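You operate a simulated robot arm through the tools that you are given. There is no shell and no other tool. Be economical: measure what you need, move in short steps, check, and stop when the job is done.

The job below is to be done with a simulated robot arm. You get a single attempt, and the scene is never put back.

## Task
Turn the star wheel on the drawer cabinet to 3 and lock it.
Fine: loosen the red star knob and pull the red pin; then push the pin in and tighten the knob.

The check looks at the end state, three seconds after you hand in, the way a careful person would. Anything else that was tipped, shoved, dropped, spilled or broken makes it a failure.

## Robot
A 7-joint arm with a two-finger parallel gripper, fixed in place. Base frame: the origin is at the foot of the arm, x ahead of it, y to its left, z up. Units: m, rad, N and s.
With the tool pointing down near the work surface it reaches from about 0.3 to 0.7 m from the base axis. Its first joint turns from -1.152 to 1.152 rad. Payload 1.57 kg.
The tool frame sits at the grasp point between the pads (the TCP): z along the fingers, y along the line on which they close. The tips reach 0.03 m beyond it. The gripper opens to 0.11 m. The fingers are 0.024 m wide and 0.012 m thick; the gripper's body (0.048 by 0.112 m) begins 0.078 m behind the TCP.
Orientation is told as [roll, pitch, yaw] about the base's x, y, z axes, in that order, counted from this pose: with the fingers straight down and closing along the base's y, the tool's x points along the base's -x, its y along +y and its z along -z.

## Interface
- The arm moves only by the tool nudge_tool. Its argument "moves" is a list of rows, each a list of 7 numbers: the shift along the tool's x, y, z in m, then the turn, a rotation vector about the tool's x, y, z in rad, then the finger opening in m, from 0 to 0.11. In form: [[tx, ty, tz, ax, ay, az, gripper], ...]. A call has 1 to 12 rows; each row is the pose to reach, as a shift and turn from the pose commanded when the call began, along the tool's axes at that moment. Each row takes 0.2 s and may step no farther than 0.05 m and 0.15 rad from the row before; otherwise, or with a gripper value out of range, the whole call is refused. Where a pose cannot be reached the arm comes as near as it can. A force on the tool above 70 N (or 10 N above the force at the start of the call, whichever is more), or a blocked arm, ends the call early, and 0.2 s more pass. Each finger travels about 0.108 m/s and halts on what it meets, pressing with about 43 N; the grip force reading is that of the motor and also rises with nothing between the fingers. The clock runs only during rows and for 0.2 s after the last one: add rows that repeat a pose to give the fingers time. It gives the time, the measured TCP pose, the force on the tool (base axes), the opening and the grip force at its end, in the units of the frame above (readings bear some noise).
- Cameras (640 x 400 px; columns grow to the right, rows downward): "scene" is fixed at [0.1391, -0.3735, 1.4406]; the picture's right is [0.92, -0.39, 0.00], its down [-0.16, -0.39, -0.91] and it looks along [0.36, 0.84, -0.42] (base axes); focal length 350 px, centre (320, 200). "wrist" rides on the gripper at [0.07, 0.016, -0.141] in the tool frame; the picture's right is [-0.23, 0.97, 0.00], its down [-0.86, -0.20, -0.48] and it looks along [-0.47, -0.11, 0.88] (tool axes); focal length 222 px, centre (320, 200). There is no depth. A picture from a camera that has moved, and an enlarged one, comes with that camera's place and axes in the base frame and with its lens. The place of the scene camera against the robot may be out by one fixed shift of up to 0.025 m in any direction.
- capture(camera): a new picture of that camera. The clock stands still meanwhile.
- inspect(camera, box): a new picture of the part [left, top, right, bottom] of that camera's present view, enlarged. The clock stands still meanwhile.
- job_done(): hands the job in; it is judged then, once.

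Work in short steps. Places have to be worked out from the pictures, the camera data and where the tool is seen: move nearer, look again, correct. Check each grasp and each placing, and mend what went wrong. You have 120 turns and 68 pictures in all, those below and enlarged ones among them. Open the gripper and draw the arm clear of the work before you hand the job in, unless the task says otherwise; then end with one line.

The tools are called after "Emit:" as a command line: name --pt "numbers of a row" for each row, then --argument value for the rest, lists and objects as JSON in quotes. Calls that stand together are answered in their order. nudge_tool: Moves the arm, as the interface text tells. Its arguments: {"type":"object","properties":{"moves":{"type":"array","items":{"type":"array","items":{"type":"number"}}}},"required":["moves"]} The other tools are called the same way: capture (camera) takes a picture; inspect (camera, box) takes an enlarged picture of a part of a camera's view; job_done () hands the job in.

At the start:

```text
t: 0.0
eef_pos: [0.3521, 0.3374, 1.1707]
tcp_rot: [-0.001, -0.001, -0.002]
contact_force: [-0.3, -0.5, -0.1]
finger_gap: 0.1101
grasp_force: 0.0
```

scene: 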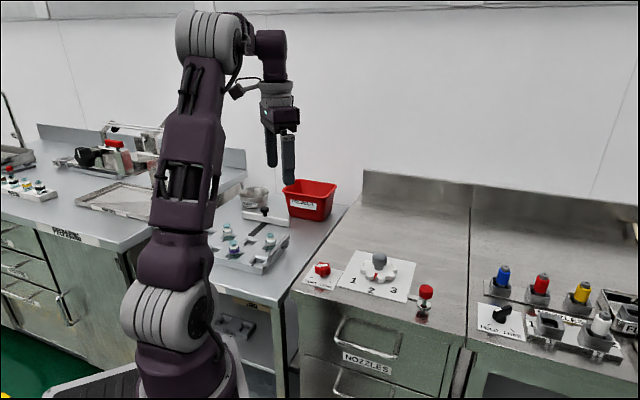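
wrist: 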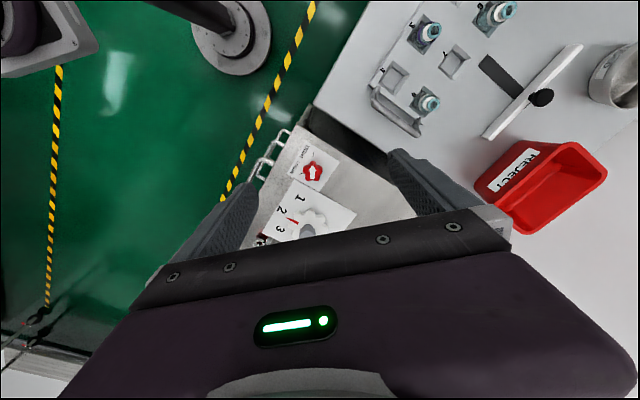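

Let me look at the cabinet closely first.

Emit:
inspect --camera "scene" --box '[290, 230, 450, 330]'

Emit:
inspect --camera "wrist" --box '[230, 130, 390, 250]'

```text
4.00 times, centred on (370, 280) of scene
camera zoom: at [0.1391, -0.3735, 1.4406], right [0.92, -0.39, 0.0], down [-0.16, -0.39, -0.91], along [0.36, 0.84, -0.42], focal length 1399 px, centre (120, -120)
```

zoom: 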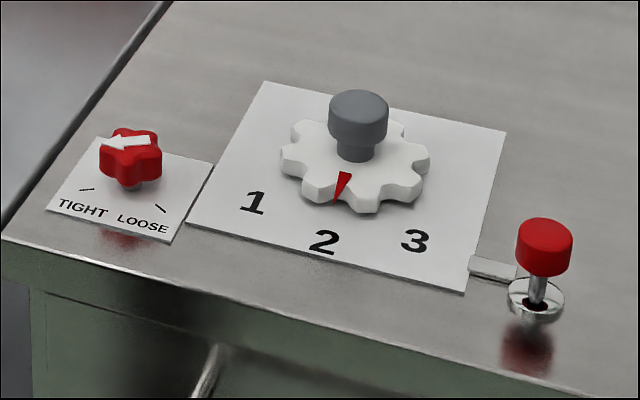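

```text
3.33 times, centred on (310, 190) of wrist
camera zoom: at [0.2833, 0.3532, 1.3122], right [0.23, 0.97, 0.0], down [0.86, -0.2, 0.48], along [0.47, -0.11, -0.88], focal length 740 px, centre (353, 233)
```

zoom: 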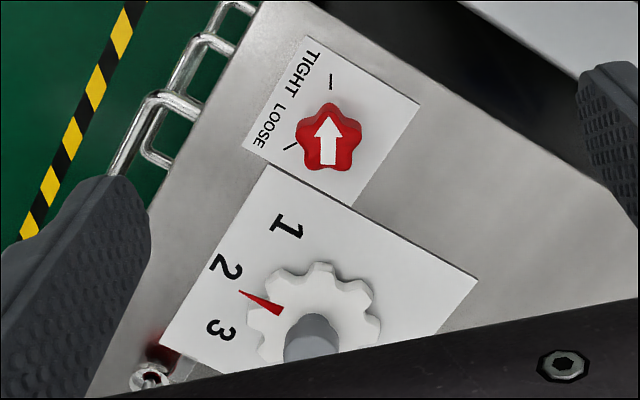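

The arrow is at TIGHT, and LOOSE is counter-clockwise seen from above. I put the knob at about (0.437, 0.302), the wheel at about (0.576, 0.257) and the pin at about (0.61, 0.125). I'll move above the knob.

Emit:
nudge_tool --pt "-0.03 -0.012 0.03 0 0 0 0.11" --pt "-0.06 -0.024 0.06 0 0 0 0.11" --pt "-0.085 -0.035 0.09 0 0 0 0.11" --pt "-0.085 -0.035 0.13 0 0 0 0.11" --pt "-0.085 -0.035 0.13 0 0 0 0.11"

Emit:
capture --camera "wrist"

Emit:
capture --camera "scene"

```text
t: 1.2
eef_pos: [0.4356, 0.3023, 1.0429]
tcp_rot: [0.002, 0.0, -0.001]
contact_force: [-0.4, -0.5, 0.1]
finger_gap: 0.11
grasp_force: 0.1
```

```text
63 pictures are left
camera wrist: at [0.3662, 0.3183, 1.1845], right [0.23, 0.97, 0.0], down [0.86, -0.2, 0.48], along [0.47, -0.11, -0.88], focal length 222 px, centre (320, 200)
```

wrist: 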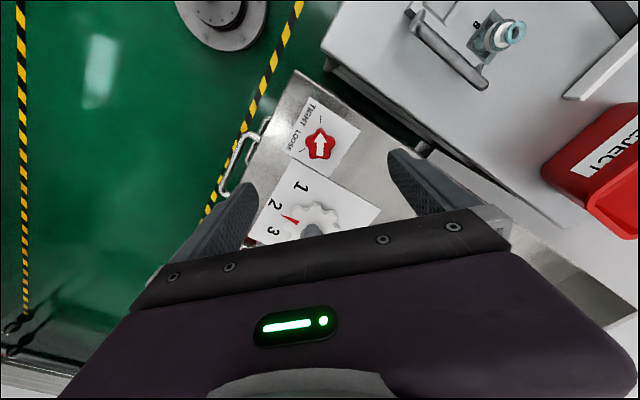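

```text
62 pictures are left
```

scene: 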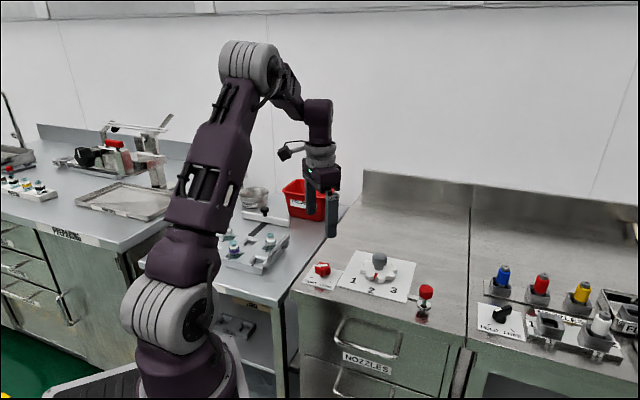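

The knob triangulates to about (0.440, 0.301, 0.89). I'll zoom in to see its lobes and marks.

Emit:
inspect --camera "wrist" --box '[270, 90, 370, 180]'

Emit:
inspect --camera "wrist" --box '[240, 170, 390, 260]'

```text
4.44 times, centred on (320, 135) of wrist
camera zoom: at [0.3662, 0.3183, 1.1845], right [0.23, 0.97, 0.0], down [0.86, -0.2, 0.48], along [0.47, -0.11, -0.88], focal length 987 px, centre (320, 489)
```

zoom: 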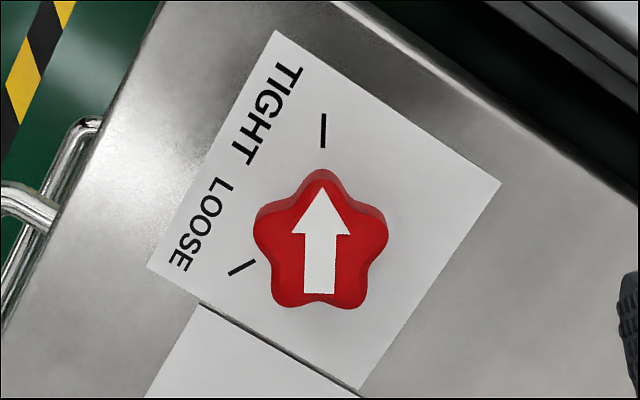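

```text
4.27 times, centred on (315, 215) of wrist
camera zoom: at [0.3662, 0.3183, 1.1845], right [0.23, 0.97, 0.0], down [0.86, -0.2, 0.48], along [0.47, -0.11, -0.88], focal length 948 px, centre (341, 136)
```

zoom: 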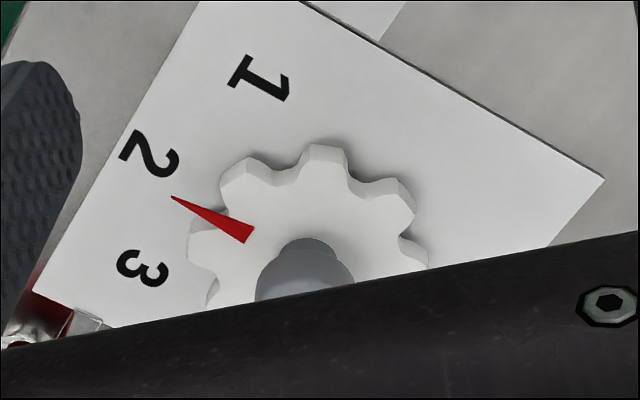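

The lobes grip stably with the closing line at 59° in base axes, so I turn the tool 0.54 rad clockwise. Then I come down to about 0.93 and check alignment.

Emit:
nudge_tool --pt "-0.0045 -0.001 0.02 0 0 0.135 0.11" --pt "-0.0045 -0.001 0.04 0 0 0.27 0.11" --pt "-0.0045 -0.001 0.06 0 0 0.405 0.11" --pt "-0.0045 -0.001 0.085 0 0 0.54 0.11" --pt "-0.0045 -0.001 0.113 0 0 0.54 0.11" --pt "-0.0045 -0.001 0.113 0 0 0.54 0.11"

Emit:
capture --camera "wrist"

Emit:
inspect --camera "scene" --box '[270, 200, 430, 300]'

```text
t: 2.6
eef_pos: [0.4426, 0.3011, 0.9281]
tcp_rot: [0.001, 0.0, -0.541]
contact_force: [-0.2, -0.6, -0.1]
finger_gap: 0.1102
grasp_force: 0.2
```

```text
59 pictures are left
camera wrist: at [0.3923, 0.3517, 1.0692], right [0.7, 0.72, 0.0], down [0.63, -0.61, 0.48], along [0.34, -0.33, -0.88], focal length 222 px, centre (320, 200)
```

wrist: 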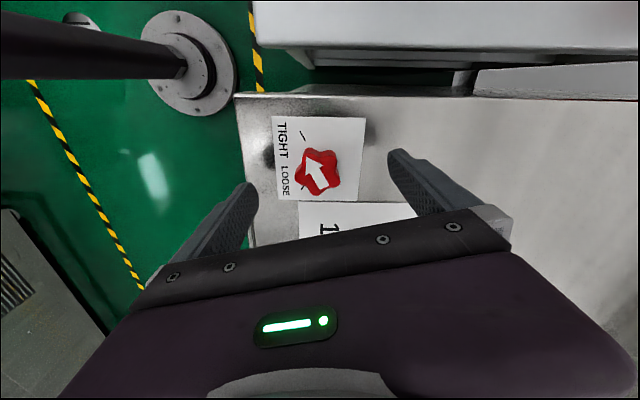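

```text
4.00 times, centred on (350, 250) of scene
camera zoom: at [0.1391, -0.3735, 1.4406], right [0.92, -0.39, 0.0], down [-0.16, -0.39, -0.91], along [0.36, 0.84, -0.42], focal length 1399 px, centre (200, 0)
```

zoom: 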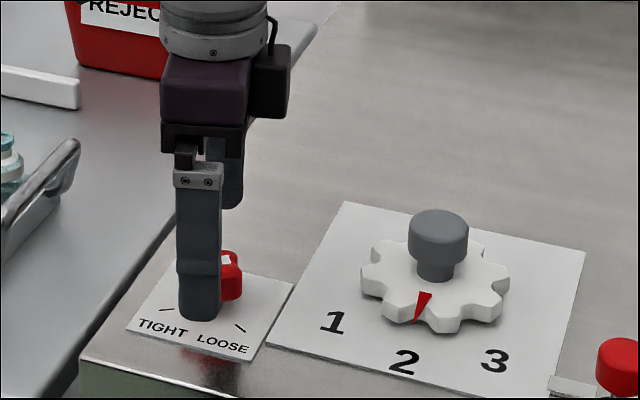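

The knob projects to (0.4395, 0.302), which is within 3 mm of the tool. I'll shift by that, go down to z≈0.90 and check.

Emit:
nudge_tool --pt "0.003 -0.0005 0.014 0 0 0 0.11" --pt "0.003 -0.0005 0.028 0 0 0 0.11" --pt "0.003 -0.0005 0.028 0 0 0 0.08"

Emit:
inspect --camera "wrist" --box '[240, 100, 440, 225]'

Emit:
inspect --camera "scene" --box '[290, 230, 370, 300]'

```text
t: 3.4
eef_pos: [0.4396, 0.3009, 0.9013]
tcp_rot: [0.0, 0.0, -0.538]
contact_force: [0.1, 0.6, 0.8]
finger_gap: 0.0799
grasp_force: 0.1
```

```text
3.20 times, centred on (340, 162) of wrist
camera zoom: at [0.3884, 0.3513, 1.0418], right [0.7, 0.72, 0.0], down [0.63, -0.61, 0.48], along [0.34, -0.33, -0.88], focal length 711 px, centre (256, 320)
```

zoom: 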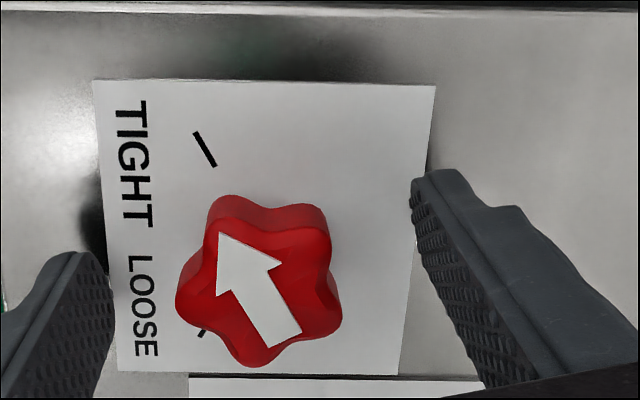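

```text
5.71 times, centred on (330, 265) of scene
camera zoom: at [0.1391, -0.3735, 1.4406], right [0.92, -0.39, 0.0], down [-0.16, -0.39, -0.91], along [0.36, 0.84, -0.42], focal length 1998 px, centre (263, -171)
```

zoom: 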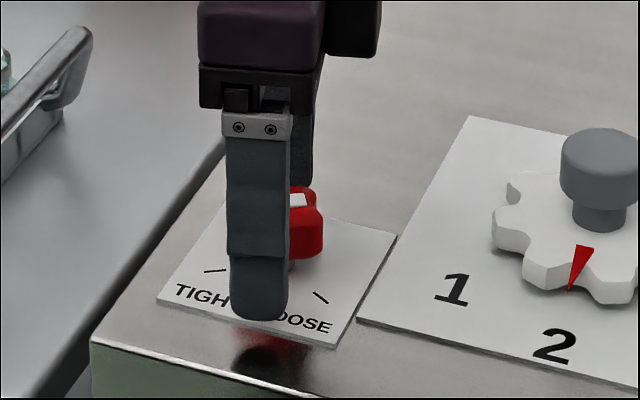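

The left lobe and the two right lobes line up with the closing direction. I'll close gently on the knob.

Emit:
nudge_tool --pt "-0.002 0.0015 0.002 0 0 0 0.07" --pt "-0.002 0.0015 0.002 0 0 0 0.055" --pt "-0.002 0.0015 0.002 0 0 0 0.045" --pt "-0.002 0.0015 0.002 0 0 0 0.035" --pt "-0.002 0.0015 0.002 0 0 0 0.03"

Emit:
inspect --camera "wrist" --box '[240, 100, 440, 225]'

```text
t: 4.6
eef_pos: [0.4398, 0.3017, 0.8971]
tcp_rot: [-0.004, 0.0, -0.54]
contact_force: [-6.1, -11.3, 4.0]
finger_gap: 0.0386
grasp_force: 40.2
```

```text
3.20 times, centred on (340, 162) of wrist
camera zoom: at [0.3907, 0.3513, 1.0397], right [0.7, 0.72, 0.0], down [0.63, -0.61, 0.48], along [0.34, -0.33, -0.88], focal length 711 px, centre (256, 320)
```

zoom: 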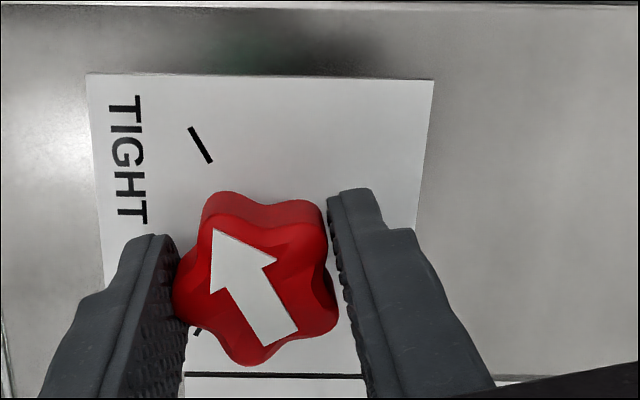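

The knob is gripped with a slight side load, so I ease back 1.5 mm along y. Then I turn counter-clockwise about 0.6 rad and check.

Emit:
nudge_tool --pt "0 -0.0015 0 0 0 0 0.025" --pt "0 -0.0015 0 0 0 -0.12 0.025" --pt "0 -0.0015 0 0 0 -0.24 0.025" --pt "0 -0.0015 0 0 0 -0.36 0.025" --pt "0 -0.0015 0 0 0 -0.48 0.025" --pt "0 -0.0015 0 0 0 -0.6 0.025"

Emit:
inspect --camera "wrist" --box '[240, 100, 440, 225]'

```text
t: 6.0
eef_pos: [0.4413, 0.3006, 0.8987]
tcp_rot: [-0.002, 0.0, 0.063]
contact_force: [3.0, -21.4, 7.0]
finger_gap: 0.0387
grasp_force: 44.3
```

```text
3.20 times, centred on (340, 162) of wrist
camera zoom: at [0.3709, 0.3128, 1.0396], right [0.17, 0.99, 0.0], down [0.87, -0.15, 0.48], along [0.47, -0.08, -0.88], focal length 711 px, centre (256, 320)
```

zoom: 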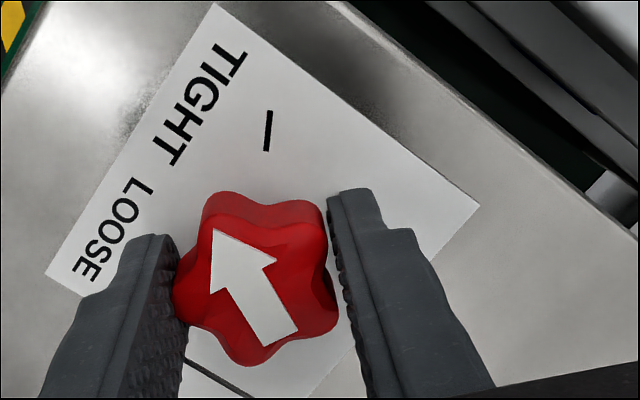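

The knob turns with the gripper. I'll relieve the sideways load and turn about 1.0 rad more.

Emit:
nudge_tool --pt "0 -0.0025 0 0 0 -0.1 0.025" --pt "0 -0.0025 0 0 0 -0.22 0.025" --pt "0 -0.0025 0 0 0 -0.34 0.025" --pt "0 -0.0025 0 0 0 -0.46 0.025" --pt "0 -0.0025 0 0 0 -0.58 0.025" --pt "0 -0.0025 0 0 0 -0.7 0.025" --pt "0 -0.0025 0 0 0 -0.82 0.025" --pt "0 -0.0025 0 0 0 -0.94 0.025"

Emit:
capture --camera "wrist"

Emit:
inspect --camera "scene" --box '[290, 230, 370, 300]'

```text
t: 7.8
eef_pos: [0.4411, 0.3, 0.8984]
tcp_rot: [-0.001, -0.003, 1.003]
contact_force: [13.8, 10.6, 8.0]
finger_gap: 0.0384
grasp_force: 44.1
```

```text
53 pictures are left
camera wrist: at [0.3905, 0.2491, 1.0393], right [-0.7, 0.71, 0.0], down [0.63, 0.61, 0.48], along [0.34, 0.34, -0.88], focal length 222 px, centre (320, 200)
```

wrist: 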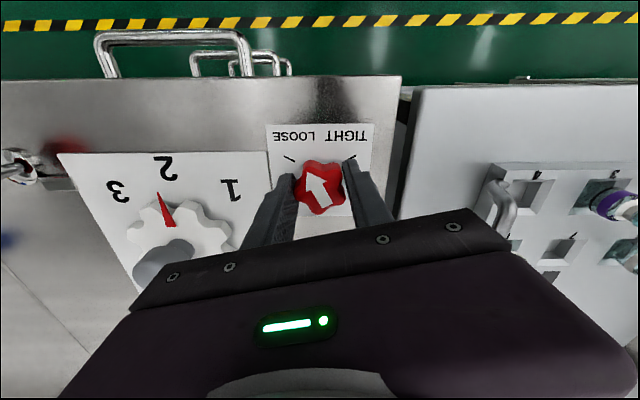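

```text
5.71 times, centred on (330, 265) of scene
camera zoom: at [0.1393, -0.3733, 1.4406], right [0.92, -0.39, 0.0], down [-0.16, -0.39, -0.91], along [0.36, 0.84, -0.42], focal length 1998 px, centre (263, -171)
```

zoom: 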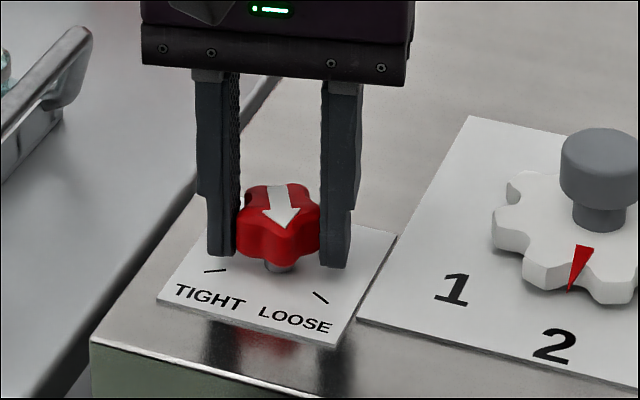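

Emit:
inspect --camera "wrist" --box '[250, 110, 390, 220]'

```text
3.64 times, centred on (320, 165) of wrist
camera zoom: at [0.3905, 0.2491, 1.0393], right [-0.7, 0.71, 0.0], down [0.63, 0.61, 0.48], along [0.34, 0.34, -0.88], focal length 808 px, centre (320, 327)
```

zoom: 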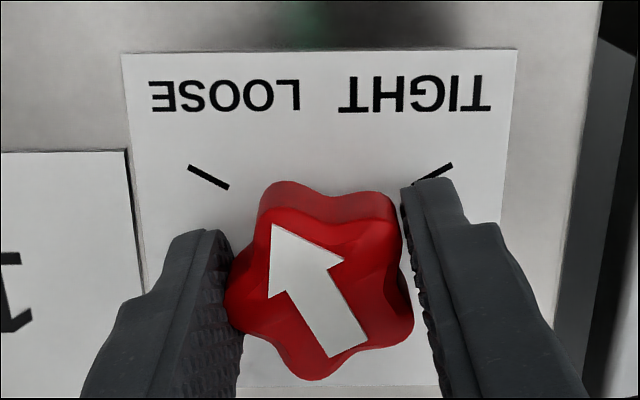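

The LOOSE mark works out to be about 120° from TIGHT and I have turned 88°, so 31° remain. I'll continue while relieving the side load.

Emit:
nudge_tool --pt "-0.0015 -0.001 0 0 0 -0.1 0.025" --pt "-0.0015 -0.001 0 0 0 -0.22 0.025" --pt "-0.0015 -0.001 0 0 0 -0.34 0.025" --pt "-0.0015 -0.001 0 0 0 -0.45 0.025" --pt "-0.0015 -0.001 0 0 0 -0.54 0.025"

Emit:
inspect --camera "wrist" --box '[250, 110, 390, 220]'

Emit:
inspect --camera "scene" --box '[290, 230, 370, 300]'

```text
t: 9.0
eef_pos: [0.4411, 0.2995, 0.8968]
tcp_rot: [0.0, 0.0, 1.543]
contact_force: [-12.3, 7.2, 24.6]
finger_gap: 0.0382
grasp_force: 44.2
```

```text
3.64 times, centred on (320, 165) of wrist
camera zoom: at [0.4246, 0.2303, 1.0396], right [-0.97, 0.25, 0.0], down [0.22, 0.85, 0.48], along [0.12, 0.46, -0.88], focal length 808 px, centre (320, 327)
```

zoom: 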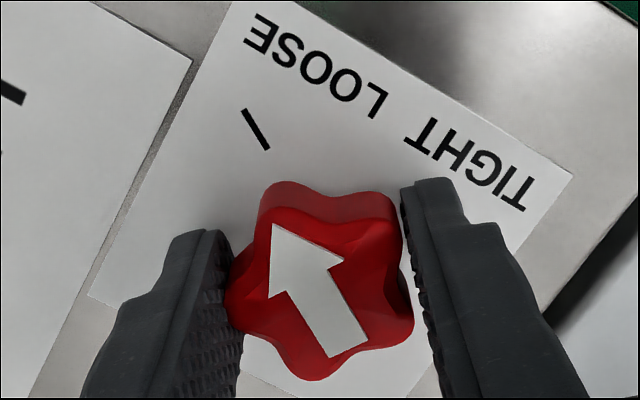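

```text
5.71 times, centred on (330, 265) of scene
camera zoom: at [0.1384, -0.3736, 1.4406], right [0.92, -0.39, 0.0], down [-0.16, -0.39, -0.91], along [0.36, 0.84, -0.42], focal length 1998 px, centre (263, -171)
```

zoom: 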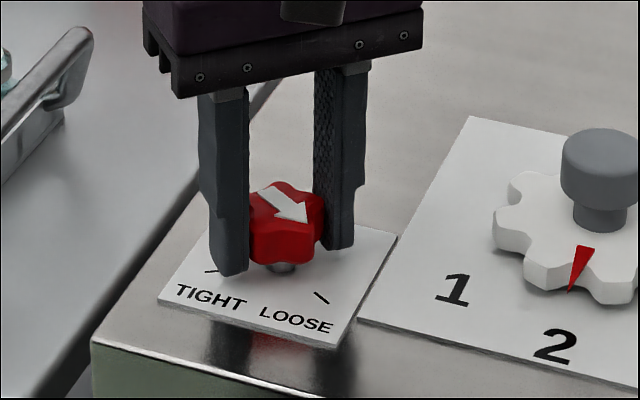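

The arrow now lines up with the LOOSE mark. I'll release, rise straight up and turn the wrist back.

Emit:
nudge_tool --pt "0 0 0 0 0 0 0.06" --pt "0 0 0 0 0 0 0.1" --pt "0 0 -0.03 0 0 0 0.1" --pt "0 0 -0.07 0 0 0 0.1" --pt "0 0 -0.11 0 0 0.14 0.1" --pt "0 0 -0.15 0 0 0.28 0.1" --pt "0 0 -0.15 0 0 0.42 0.1" --pt "0 0 -0.15 0 0 0.56 0.1" --pt "0 0 -0.15 0 0 0.7 0.1" --pt "0 0 -0.15 0 0 0.84 0.1" --pt "0 0 -0.15 0 0 0.98 0.1" --pt "0 0 -0.15 0 0 1.12 0.1"

Emit:
inspect --camera "scene" --box '[290, 230, 450, 330]'

```text
t: 11.6
eef_pos: [0.4433, 0.3001, 1.048]
tcp_rot: [-0.001, 0.0, 0.419]
contact_force: [0.4, -0.5, -0.4]
finger_gap: 0.1001
grasp_force: 0.1
```

```text
4.00 times, centred on (370, 280) of scene
camera zoom: at [0.1391, -0.3735, 1.4406], right [0.92, -0.39, 0.0], down [-0.16, -0.39, -0.91], along [0.36, 0.84, -0.42], focal length 1399 px, centre (120, -120)
```

zoom: 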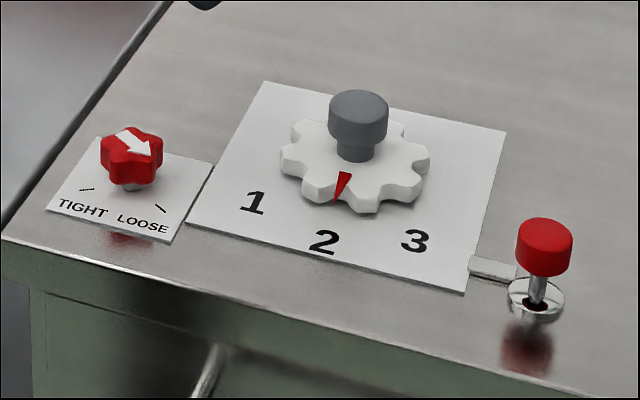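

The knob reads LOOSE. Now I'll move above the pin, estimated at (0.61, 0.127), keeping z≈1.05.

Emit:
nudge_tool --pt "-0.014 -0.038 0 0 0 0.07 0.1" --pt "-0.028 -0.076 0 0 0 0.14 0.1" --pt "-0.042 -0.114 0 0 0 0.21 0.1" --pt "-0.056 -0.152 0 0 0 0.28 0.1" --pt "-0.07 -0.19 0 0 0 0.35 0.1" --pt "-0.082 -0.226 0 0 0 0.42 0.1" --pt "-0.082 -0.226 0 0 0 0.42 0.1"

Emit:
capture --camera "wrist"

Emit:
capture --camera "scene"

```text
t: 13.2
eef_pos: [0.6083, 0.1271, 1.0478]
tcp_rot: [0.001, 0.001, 0.0]
contact_force: [0.3, 0.1, -0.5]
finger_gap: 0.0998
grasp_force: 0.0
```

```text
47 pictures are left
camera wrist: at [0.5383, 0.1436, 1.1893], right [0.23, 0.97, 0.0], down [0.86, -0.2, 0.48], along [0.47, -0.11, -0.88], focal length 222 px, centre (320, 200)
```

wrist: 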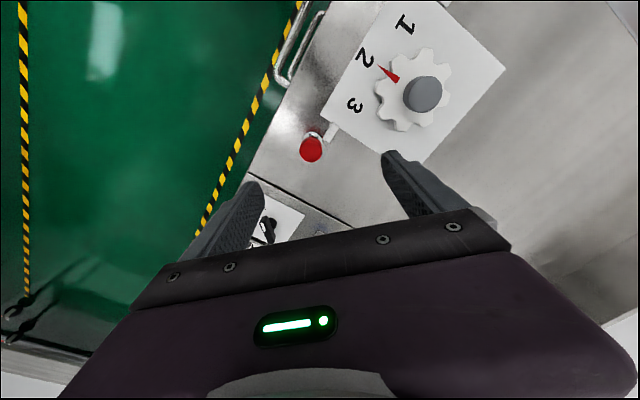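

```text
46 pictures are left
```

scene: 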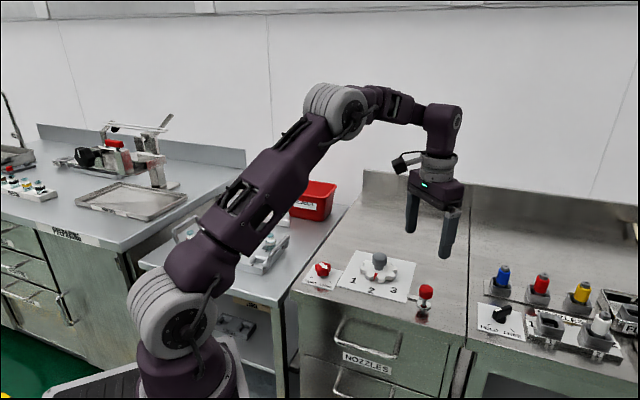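

The pin head is at about (0.612, 0.115). I'll go over it and descend to z≈0.935 with a narrower opening, then check.

Emit:
nudge_tool --pt "-0.004 -0.0125 0.04 0 0 0 0.075" --pt "-0.004 -0.0125 0.08 0 0 0 0.075" --pt "-0.004 -0.0125 0.1 0 0 0 0.075" --pt "-0.004 -0.0125 0.1 0 0 0 0.075"

Emit:
capture --camera "wrist"

Emit:
inspect --camera "scene" --box '[350, 230, 510, 330]'

```text
t: 14.2
eef_pos: [0.6132, 0.1133, 0.9473]
tcp_rot: [0.001, -0.002, 0.001]
contact_force: [-0.1, 0.3, 1.3]
finger_gap: 0.0753
grasp_force: 0.2
```

```text
45 pictures are left
camera wrist: at [0.5437, 0.1291, 1.0891], right [0.23, 0.97, 0.0], down [0.86, -0.2, 0.48], along [0.47, -0.11, -0.88], focal length 222 px, centre (320, 200)
```

wrist: 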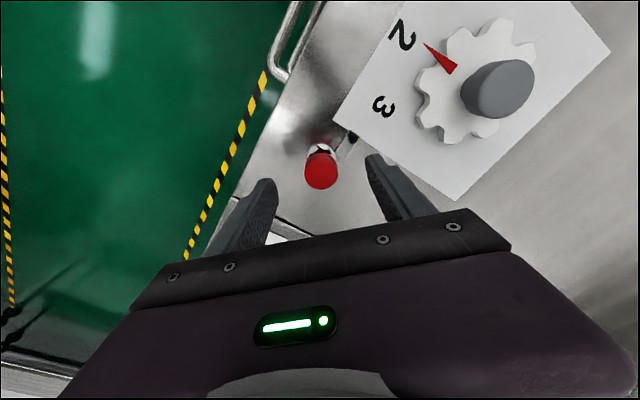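

```text
4.00 times, centred on (430, 280) of scene
camera zoom: at [0.1391, -0.3735, 1.4406], right [0.92, -0.39, 0.0], down [-0.16, -0.39, -0.91], along [0.36, 0.84, -0.42], focal length 1399 px, centre (-120, -120)
```

zoom: 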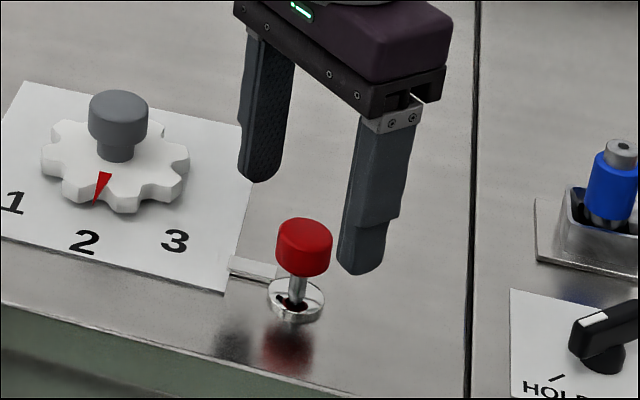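

Let me look closely at the ring under the pin, which seems to have a slot in it.

Emit:
inspect --camera "scene" --box '[400, 270, 448, 318]'

Emit:
inspect --camera "wrist" --box '[280, 120, 360, 200]'

```text
8.33 times, centred on (424, 294) of scene
camera zoom: at [0.1391, -0.3735, 1.4406], right [0.92, -0.39, 0.0], down [-0.16, -0.39, -0.91], along [0.36, 0.84, -0.42], focal length 2914 px, centre (-547, -583)
```

zoom: 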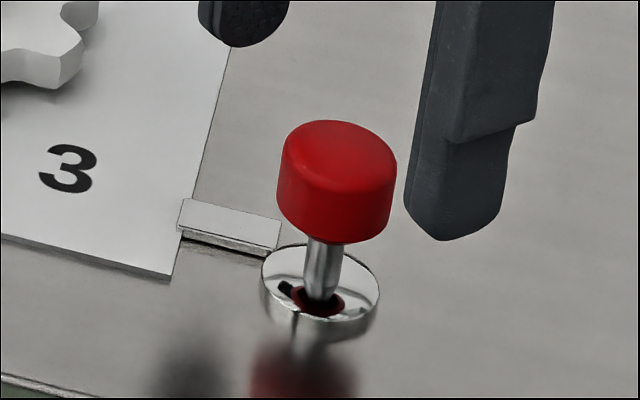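

```text
5.00 times, centred on (320, 160) of wrist
camera zoom: at [0.5437, 0.1291, 1.0891], right [0.23, 0.97, 0.0], down [0.86, -0.2, 0.48], along [0.47, -0.11, -0.88], focal length 1111 px, centre (320, 400)
```

zoom: 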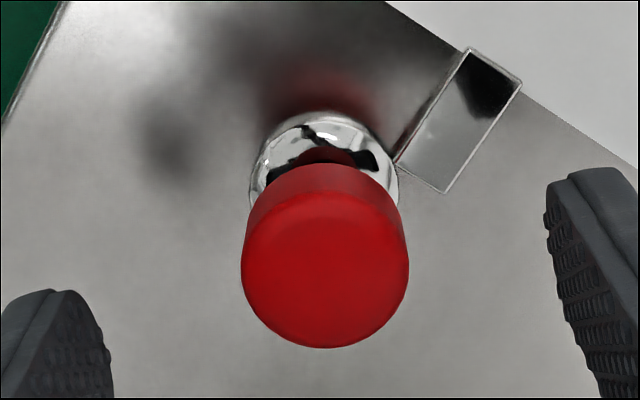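

The dark patches on the ring are only reflections, so it is a straight pull. I'll go down to z≈0.911 and close on the head.

Emit:
nudge_tool --pt "-0.002 0 0.018 0 0 0 0.075" --pt "-0.002 0 0.036 0 0 0 0.075" --pt "-0.002 0 0.036 0 0 0 0.055" --pt "-0.002 0 0.036 0 0 0 0.04" --pt "-0.002 0 0.036 0 0 0 0.03" --pt "-0.002 0 0.036 0 0 0 0.02" --pt "-0.002 0 0.036 0 0 0 0.02"

Emit:
inspect --camera "scene" --box '[384, 250, 464, 320]'

```text
t: 15.8
eef_pos: [0.6152, 0.1135, 0.9104]
tcp_rot: [-0.001, 0.0, 0.0]
contact_force: [-0.9, -3.1, -1.0]
finger_gap: 0.0292
grasp_force: 38.7
```

```text
5.71 times, centred on (424, 285) of scene
camera zoom: at [0.1391, -0.3736, 1.4406], right [0.92, -0.39, 0.0], down [-0.16, -0.39, -0.91], along [0.36, 0.84, -0.42], focal length 1998 px, centre (-274, -286)
```

zoom: 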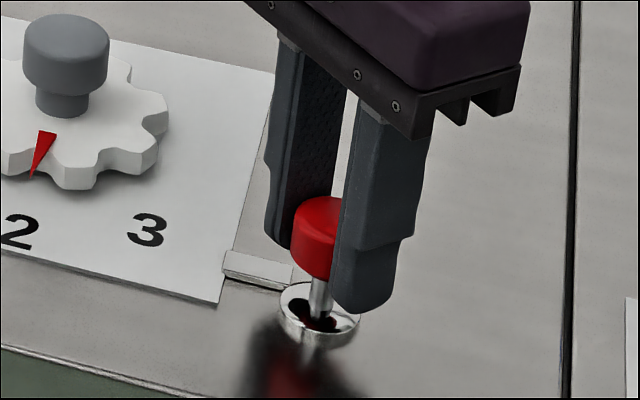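

The head is gripped at a 29 mm gap with little side load. I'll pull straight up in small steps.

Emit:
nudge_tool --pt "0 0 -0.005 0 0 0 0.015" --pt "0 0 -0.01 0 0 0 0.015" --pt "0 0 -0.015 0 0 0 0.015" --pt "0 0 -0.02 0 0 0 0.015"

Emit:
inspect --camera "scene" --box '[384, 250, 464, 320]'

```text
t: 16.8
eef_pos: [0.6143, 0.1134, 0.9305]
tcp_rot: [0.0, 0.002, -0.001]
contact_force: [-5.4, -12.7, -2.7]
finger_gap: 0.0292
grasp_force: 38.5
```

```text
5.71 times, centred on (424, 285) of scene
camera zoom: at [0.139, -0.3739, 1.4405], right [0.92, -0.39, 0.0], down [-0.16, -0.39, -0.91], along [0.36, 0.84, -0.42], focal length 1998 px, centre (-274, -286)
```

zoom: 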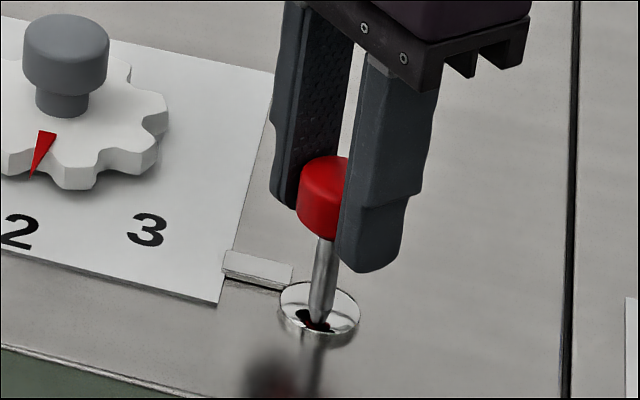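

The pin slides easily and has risen 20 mm. I'll pull a few millimetres more to look for a stop.

Emit:
nudge_tool --pt "0.0005 -0.001 -0.003 0 0 0 0.015" --pt "0.0005 -0.001 -0.006 0 0 0 0.015"

Emit:
inspect --camera "scene" --box '[384, 250, 464, 320]'

```text
t: 17.4
eef_pos: [0.6123, 0.1131, 0.9362]
tcp_rot: [0.001, 0.003, 0.0]
contact_force: [1.6, -8.8, -30.5]
finger_gap: 0.0296
grasp_force: 39.0
```

```text
5.71 times, centred on (424, 285) of scene
camera zoom: at [0.1397, -0.3736, 1.4405], right [0.92, -0.39, 0.0], down [-0.16, -0.39, -0.91], along [0.36, 0.84, -0.42], focal length 1998 px, centre (-274, -286)
```

zoom: 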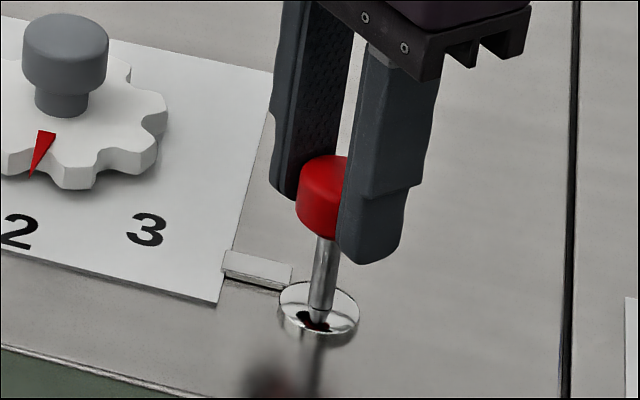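

The force is −30 N and the head rose no further, so this is the end stop. I'll release and see if it stays out.

Emit:
nudge_tool --pt "0 0 0.004 0 0 0 0.015" --pt "0 0 0.004 0 0 0 0.04" --pt "0 0 0.004 0 0 0 0.07" --pt "0 0 0.004 0 0 0 0.075"

Emit:
inspect --camera "scene" --box '[384, 250, 464, 320]'

```text
t: 18.4
eef_pos: [0.6145, 0.1134, 0.934]
tcp_rot: [0.001, 0.0, 0.002]
contact_force: [0.0, -0.1, 0.7]
finger_gap: 0.0752
grasp_force: 0.0
```

```text
5.71 times, centred on (424, 285) of scene
camera zoom: at [0.1391, -0.3735, 1.4406], right [0.92, -0.39, 0.0], down [-0.16, -0.39, -0.91], along [0.36, 0.84, -0.42], focal length 1998 px, centre (-274, -286)
```

zoom: 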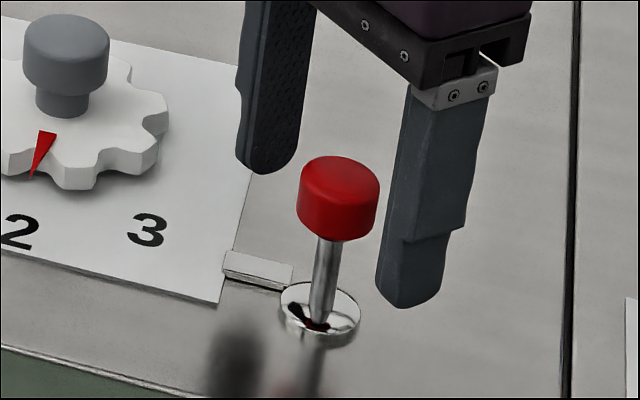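

The pin stays out. Next I rise and move over the wheel hub, pre-turned clockwise by 0.4 rad.

Emit:
nudge_tool --pt "0 0 -0.05 0 0 0 0.08" --pt "0 0 -0.09 0 0 0 0.09" --pt "0.01 0.03 -0.11 0 0 0.1 0.1" --pt "0.02 0.07 -0.11 0 0 0.2 0.1" --pt "0.03 0.11 -0.11 0 0 0.3 0.1" --pt "0.035 0.14 -0.11 0 0 0.4 0.1" --pt "0.035 0.14 -0.11 0 0 0.4 0.1"

Emit:
capture --camera "wrist"

Emit:
inspect --camera "scene" --box '[330, 220, 450, 310]'

```text
t: 20.0
eef_pos: [0.5795, 0.2551, 1.0432]
tcp_rot: [0.002, 0.0, -0.4]
contact_force: [1.3, -0.3, -0.1]
finger_gap: 0.1001
grasp_force: 0.0
```

```text
37 pictures are left
camera wrist: at [0.5232, 0.2976, 1.1842], right [0.59, 0.81, 0.0], down [0.71, -0.52, 0.48], along [0.39, -0.28, -0.88], focal length 222 px, centre (320, 200)
```

wrist: 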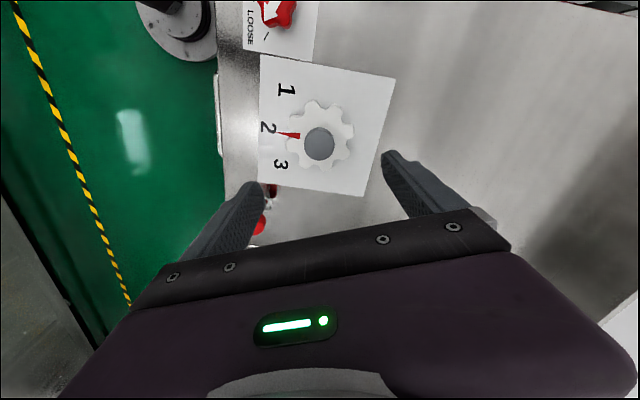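

```text
4.44 times, centred on (390, 265) of scene
camera zoom: at [0.1391, -0.3735, 1.4406], right [0.92, -0.39, 0.0], down [-0.16, -0.39, -0.91], along [0.36, 0.84, -0.42], focal length 1554 px, centre (9, -89)
```

zoom: 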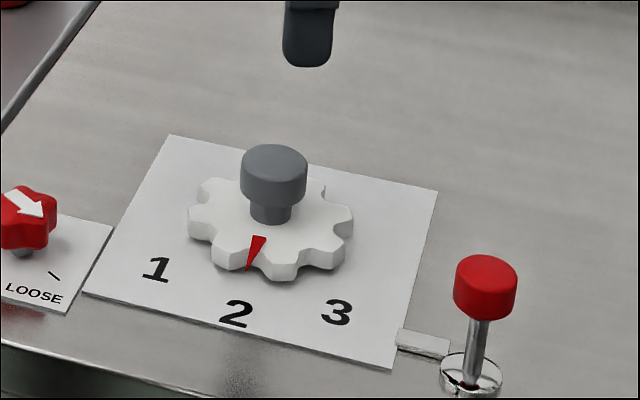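

The hub is at about (0.577, 0.258). I'll align on it and lower to z≈0.935, keeping the tips above the teeth.

Emit:
nudge_tool --pt "0.0035 0.0018 0.04 0 0 0 0.09" --pt "0.0035 0.0018 0.08 0 0 0 0.08" --pt "0.0035 0.0018 0.108 0 0 0 0.075" --pt "0.0035 0.0018 0.108 0 0 0 0.075"

Emit:
capture --camera "wrist"

Emit:
inspect --camera "scene" --box '[330, 220, 450, 310]'

```text
t: 21.0
eef_pos: [0.579, 0.2582, 0.9331]
tcp_rot: [-0.001, -0.001, -0.4]
contact_force: [0.4, -1.0, -0.3]
finger_gap: 0.0749
grasp_force: 0.0
```

```text
35 pictures are left
camera wrist: at [0.522, 0.2998, 1.075], right [0.59, 0.81, 0.0], down [0.71, -0.52, 0.48], along [0.39, -0.28, -0.88], focal length 222 px, centre (320, 200)
```

wrist: 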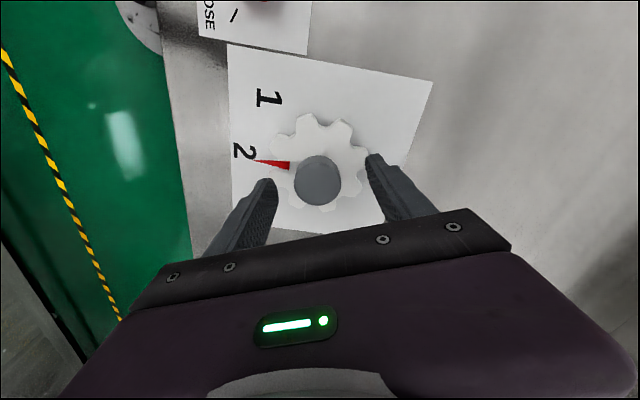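

```text
4.44 times, centred on (390, 265) of scene
camera zoom: at [0.1391, -0.3735, 1.4406], right [0.92, -0.39, 0.0], down [-0.16, -0.39, -0.91], along [0.36, 0.84, -0.42], focal length 1554 px, centre (9, -89)
```

zoom: 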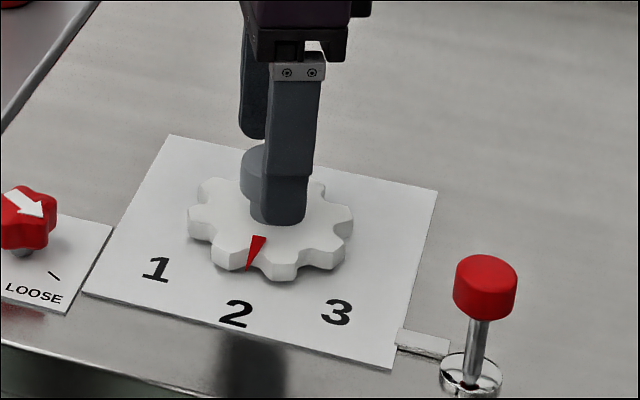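

The hub is about 3 mm off along tool x. I'll correct that, lower 8 mm and close.

Emit:
nudge_tool --pt "0.003 0 0.008 0 0 0 0.06" --pt "0.003 0 0.008 0 0 0 0.045" --pt "0.003 0 0.008 0 0 0 0.035" --pt "0.003 0 0.008 0 0 0 0.03" --pt "0.003 0 0.008 0 0 0 0.025"

Emit:
inspect --camera "wrist" --box '[220, 70, 440, 220]'

Emit:
inspect --camera "scene" --box '[330, 220, 450, 310]'

```text
t: 22.2
eef_pos: [0.5767, 0.2574, 0.9263]
tcp_rot: [-0.004, -0.001, -0.402]
contact_force: [-9.7, -18.0, 1.8]
finger_gap: 0.0372
grasp_force: 42.2
```

```text
2.67 times, centred on (330, 145) of wrist
camera zoom: at [0.5188, 0.2992, 1.0688], right [0.59, 0.81, 0.0], down [0.71, -0.52, 0.48], along [0.38, -0.28, -0.88], focal length 592 px, centre (293, 347)
```

zoom: 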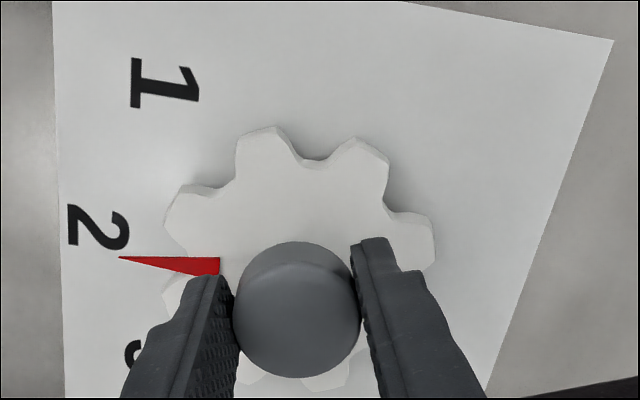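

```text
4.44 times, centred on (390, 265) of scene
camera zoom: at [0.1388, -0.374, 1.4405], right [0.92, -0.39, 0.0], down [-0.16, -0.39, -0.91], along [0.36, 0.84, -0.42], focal length 1554 px, centre (9, -89)
```

zoom: 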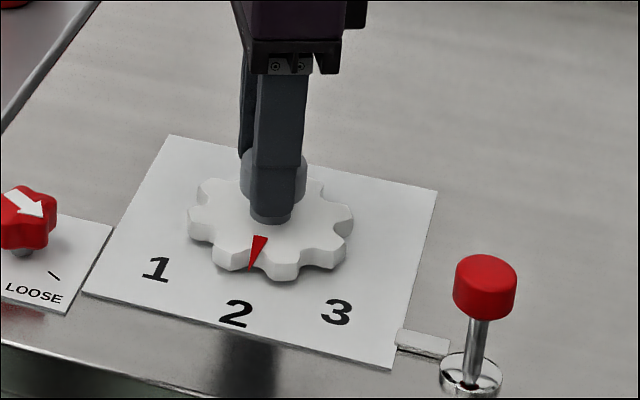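

The hub is gripped. The numbers sit 45° apart, so I relieve the side load and turn 0.78 rad counter-clockwise.

Emit:
nudge_tool --pt "0 -0.0025 0 0 0 0 0.02" --pt "0 -0.0025 0 0 0 -0.12 0.02" --pt "0 -0.0025 0 0 0 -0.24 0.02" --pt "0 -0.0025 0 0 0 -0.36 0.02" --pt "0 -0.0025 0 0 0 -0.48 0.02" --pt "0 -0.0025 0 0 0 -0.6 0.02" --pt "0 -0.0025 0 0 0 -0.7 0.02" --pt "0 -0.0025 0 0 0 -0.785 0.02"

Emit:
inspect --camera "scene" --box '[330, 220, 450, 310]'

```text
t: 24.0
eef_pos: [0.5753, 0.2527, 0.9279]
tcp_rot: [-0.003, 0.001, 0.383]
contact_force: [12.0, -24.3, -6.1]
finger_gap: 0.0373
grasp_force: 43.5
```

```text
4.44 times, centred on (390, 265) of scene
camera zoom: at [0.1395, -0.3742, 1.4404], right [0.92, -0.39, 0.0], down [-0.16, -0.39, -0.91], along [0.36, 0.84, -0.42], focal length 1554 px, centre (9, -89)
```

zoom: 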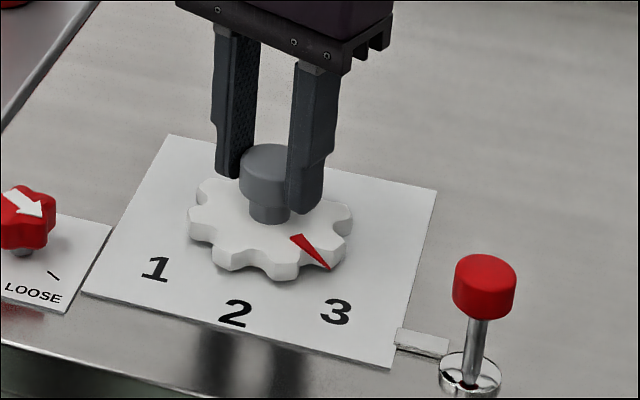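

Pointer is near 3. I'll release, rise and measure its angle precisely.

Emit:
nudge_tool --pt "0 0 0 0 0 0 0.05" --pt "0 0 0 0 0 0 0.08" --pt "0 0 -0.04 0 0 0.1 0.08" --pt "0 0 -0.08 0 0 0.24 0.09" --pt "0 0 -0.12 0 0 0.385 0.1" --pt "0 0 -0.12 0 0 0.385 0.1"

Emit:
inspect --camera "wrist" --box '[230, 80, 390, 210]'

Emit:
inspect --camera "scene" --box '[330, 220, 450, 310]'

```text
t: 25.4
eef_pos: [0.5753, 0.2558, 1.0505]
tcp_rot: [-0.001, -0.001, -0.003]
contact_force: [-0.7, -0.2, 0.5]
finger_gap: 0.0998
grasp_force: 0.0
```

```text
3.08 times, centred on (310, 145) of wrist
camera zoom: at [0.5065, 0.2722, 1.1914], right [0.23, 0.97, 0.0], down [0.86, -0.2, 0.48], along [0.47, -0.11, -0.88], focal length 684 px, centre (351, 369)
```

zoom: 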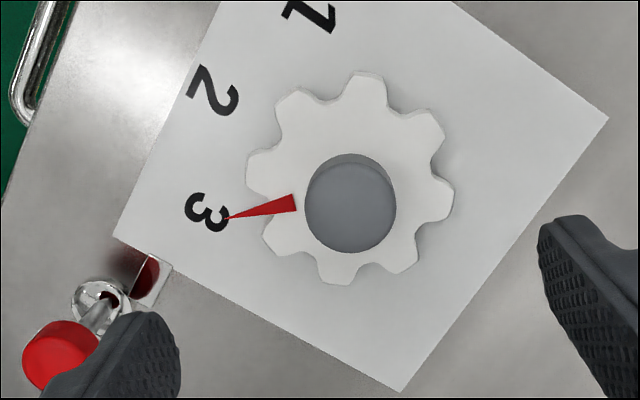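

```text
4.44 times, centred on (390, 265) of scene
camera zoom: at [0.1391, -0.3735, 1.4406], right [0.92, -0.39, 0.0], down [-0.16, -0.39, -0.91], along [0.36, 0.84, -0.42], focal length 1554 px, centre (9, -89)
```

zoom: 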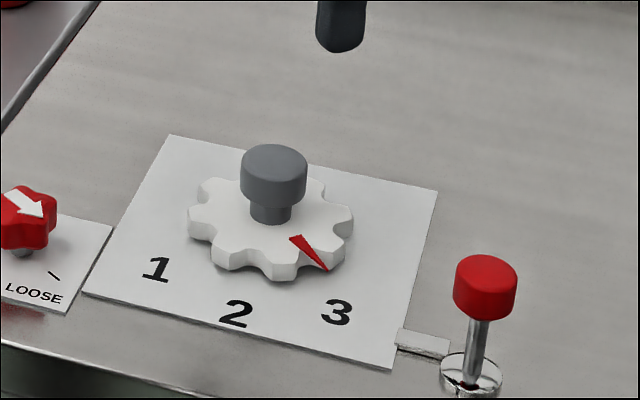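

The pointer (270°) matches the 3 mark (270.3°). Now I go back over the pin to push it in, first high and then around the head.

Emit:
nudge_tool --pt "-0.012 -0.045 0 0 0 0 0.09" --pt "-0.025 -0.09 0 0 0 0 0.08" --pt "-0.038 -0.135 0 0 0 0 0.075" --pt "-0.039 -0.1424 0 0 0 0 0.075" --pt "-0.039 -0.1424 0.04 0 0 0 0.075" --pt "-0.039 -0.1424 0.08 0 0 0 0.075" --pt "-0.039 -0.1424 0.116 0 0 0 0.075" --pt "-0.039 -0.1424 0.116 0 0 0 0.075"

Emit:
inspect --camera "scene" --box '[370, 230, 466, 320]'

Emit:
inspect --camera "wrist" --box '[220, 90, 420, 230]'

```text
t: 27.2
eef_pos: [0.6131, 0.1123, 0.9339]
tcp_rot: [-0.001, 0.0, 0.0]
contact_force: [-0.4, -0.2, -0.2]
finger_gap: 0.0751
grasp_force: 0.1
```

```text
4.44 times, centred on (418, 275) of scene
camera zoom: at [0.1391, -0.3735, 1.4406], right [0.92, -0.39, 0.0], down [-0.16, -0.39, -0.91], along [0.36, 0.84, -0.42], focal length 1554 px, centre (-116, -133)
```

zoom: 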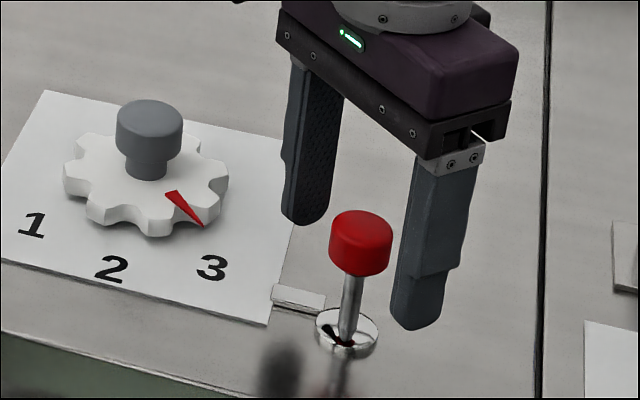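

```text
2.86 times, centred on (320, 160) of wrist
camera zoom: at [0.5441, 0.1279, 1.0752], right [0.23, 0.97, 0.0], down [0.86, -0.2, 0.48], along [0.47, -0.11, -0.88], focal length 635 px, centre (320, 314)
```

zoom: 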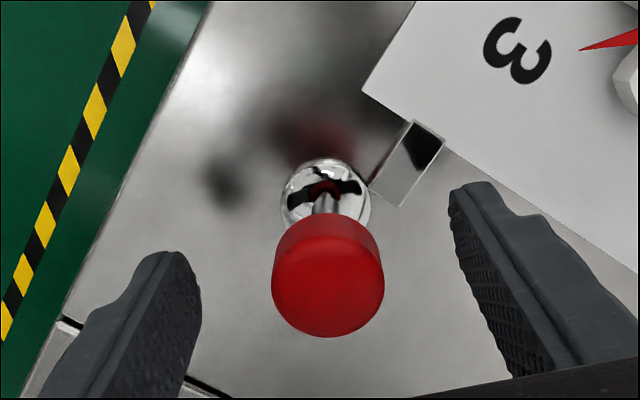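

Fingers straddle the head. I'll close on it and push it down 20 mm.

Emit:
nudge_tool --pt "-0.002 0.001 0 0 0 0 0.055" --pt "-0.002 0.001 0 0 0 0 0.035" --pt "-0.002 0.001 0 0 0 0 0.02" --pt "-0.002 0.001 0 0 0 0 0.015" --pt "-0.002 0.001 0.005 0 0 0 0.015" --pt "-0.002 0.001 0.01 0 0 0 0.015" --pt "-0.002 0.001 0.015 0 0 0 0.015" --pt "-0.002 0.001 0.02 0 0 0 0.015" --pt "-0.002 0.001 0.024 0 0 0 0.015"

Emit:
inspect --camera "scene" --box '[370, 230, 466, 320]'

```text
t: 29.2
eef_pos: [0.6156, 0.1137, 0.9109]
tcp_rot: [-0.001, -0.003, 0.0]
contact_force: [-2.7, -8.6, 37.9]
finger_gap: 0.0295
grasp_force: 39.3
```

```text
4.44 times, centred on (418, 275) of scene
camera zoom: at [0.1382, -0.3739, 1.4406], right [0.92, -0.39, 0.0], down [-0.16, -0.39, -0.91], along [0.36, 0.84, -0.42], focal length 1554 px, centre (-116, -133)
```

zoom: 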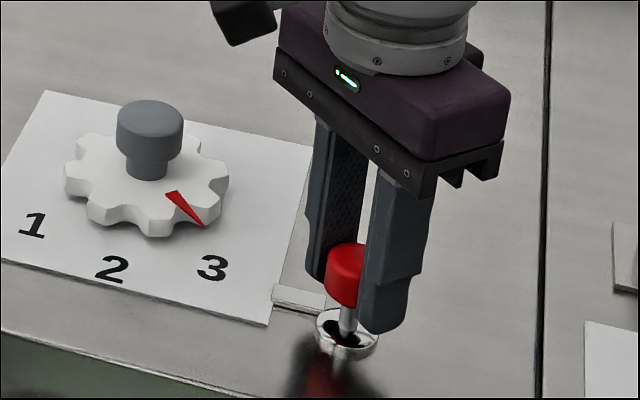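

It has bottomed out at 38 N. I'll release, rise and compare with the original picture.

Emit:
nudge_tool --pt "0 0 -0.003 0 0 0 0.015" --pt "0 0 -0.003 0 0 0 0.045" --pt "0 0 -0.003 0 0 0 0.075" --pt "0 0 -0.04 0 0 0 0.08" --pt "0 0 -0.085 0 0 0 0.09" --pt "0 0 -0.13 0 0 0 0.1" --pt "0 0 -0.14 0 0 0 0.1"

Emit:
inspect --camera "scene" --box '[290, 230, 450, 330]'

```text
t: 30.8
eef_pos: [0.6191, 0.1103, 1.048]
tcp_rot: [-0.001, -0.001, -0.001]
contact_force: [0.1, -0.5, 0.1]
finger_gap: 0.1
grasp_force: 0.0
```

```text
4.00 times, centred on (370, 280) of scene
camera zoom: at [0.1391, -0.3735, 1.4406], right [0.92, -0.39, 0.0], down [-0.16, -0.39, -0.91], along [0.36, 0.84, -0.42], focal length 1399 px, centre (120, -120)
```

zoom: 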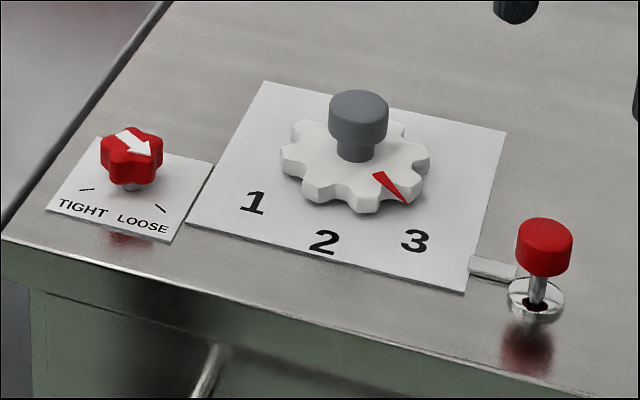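

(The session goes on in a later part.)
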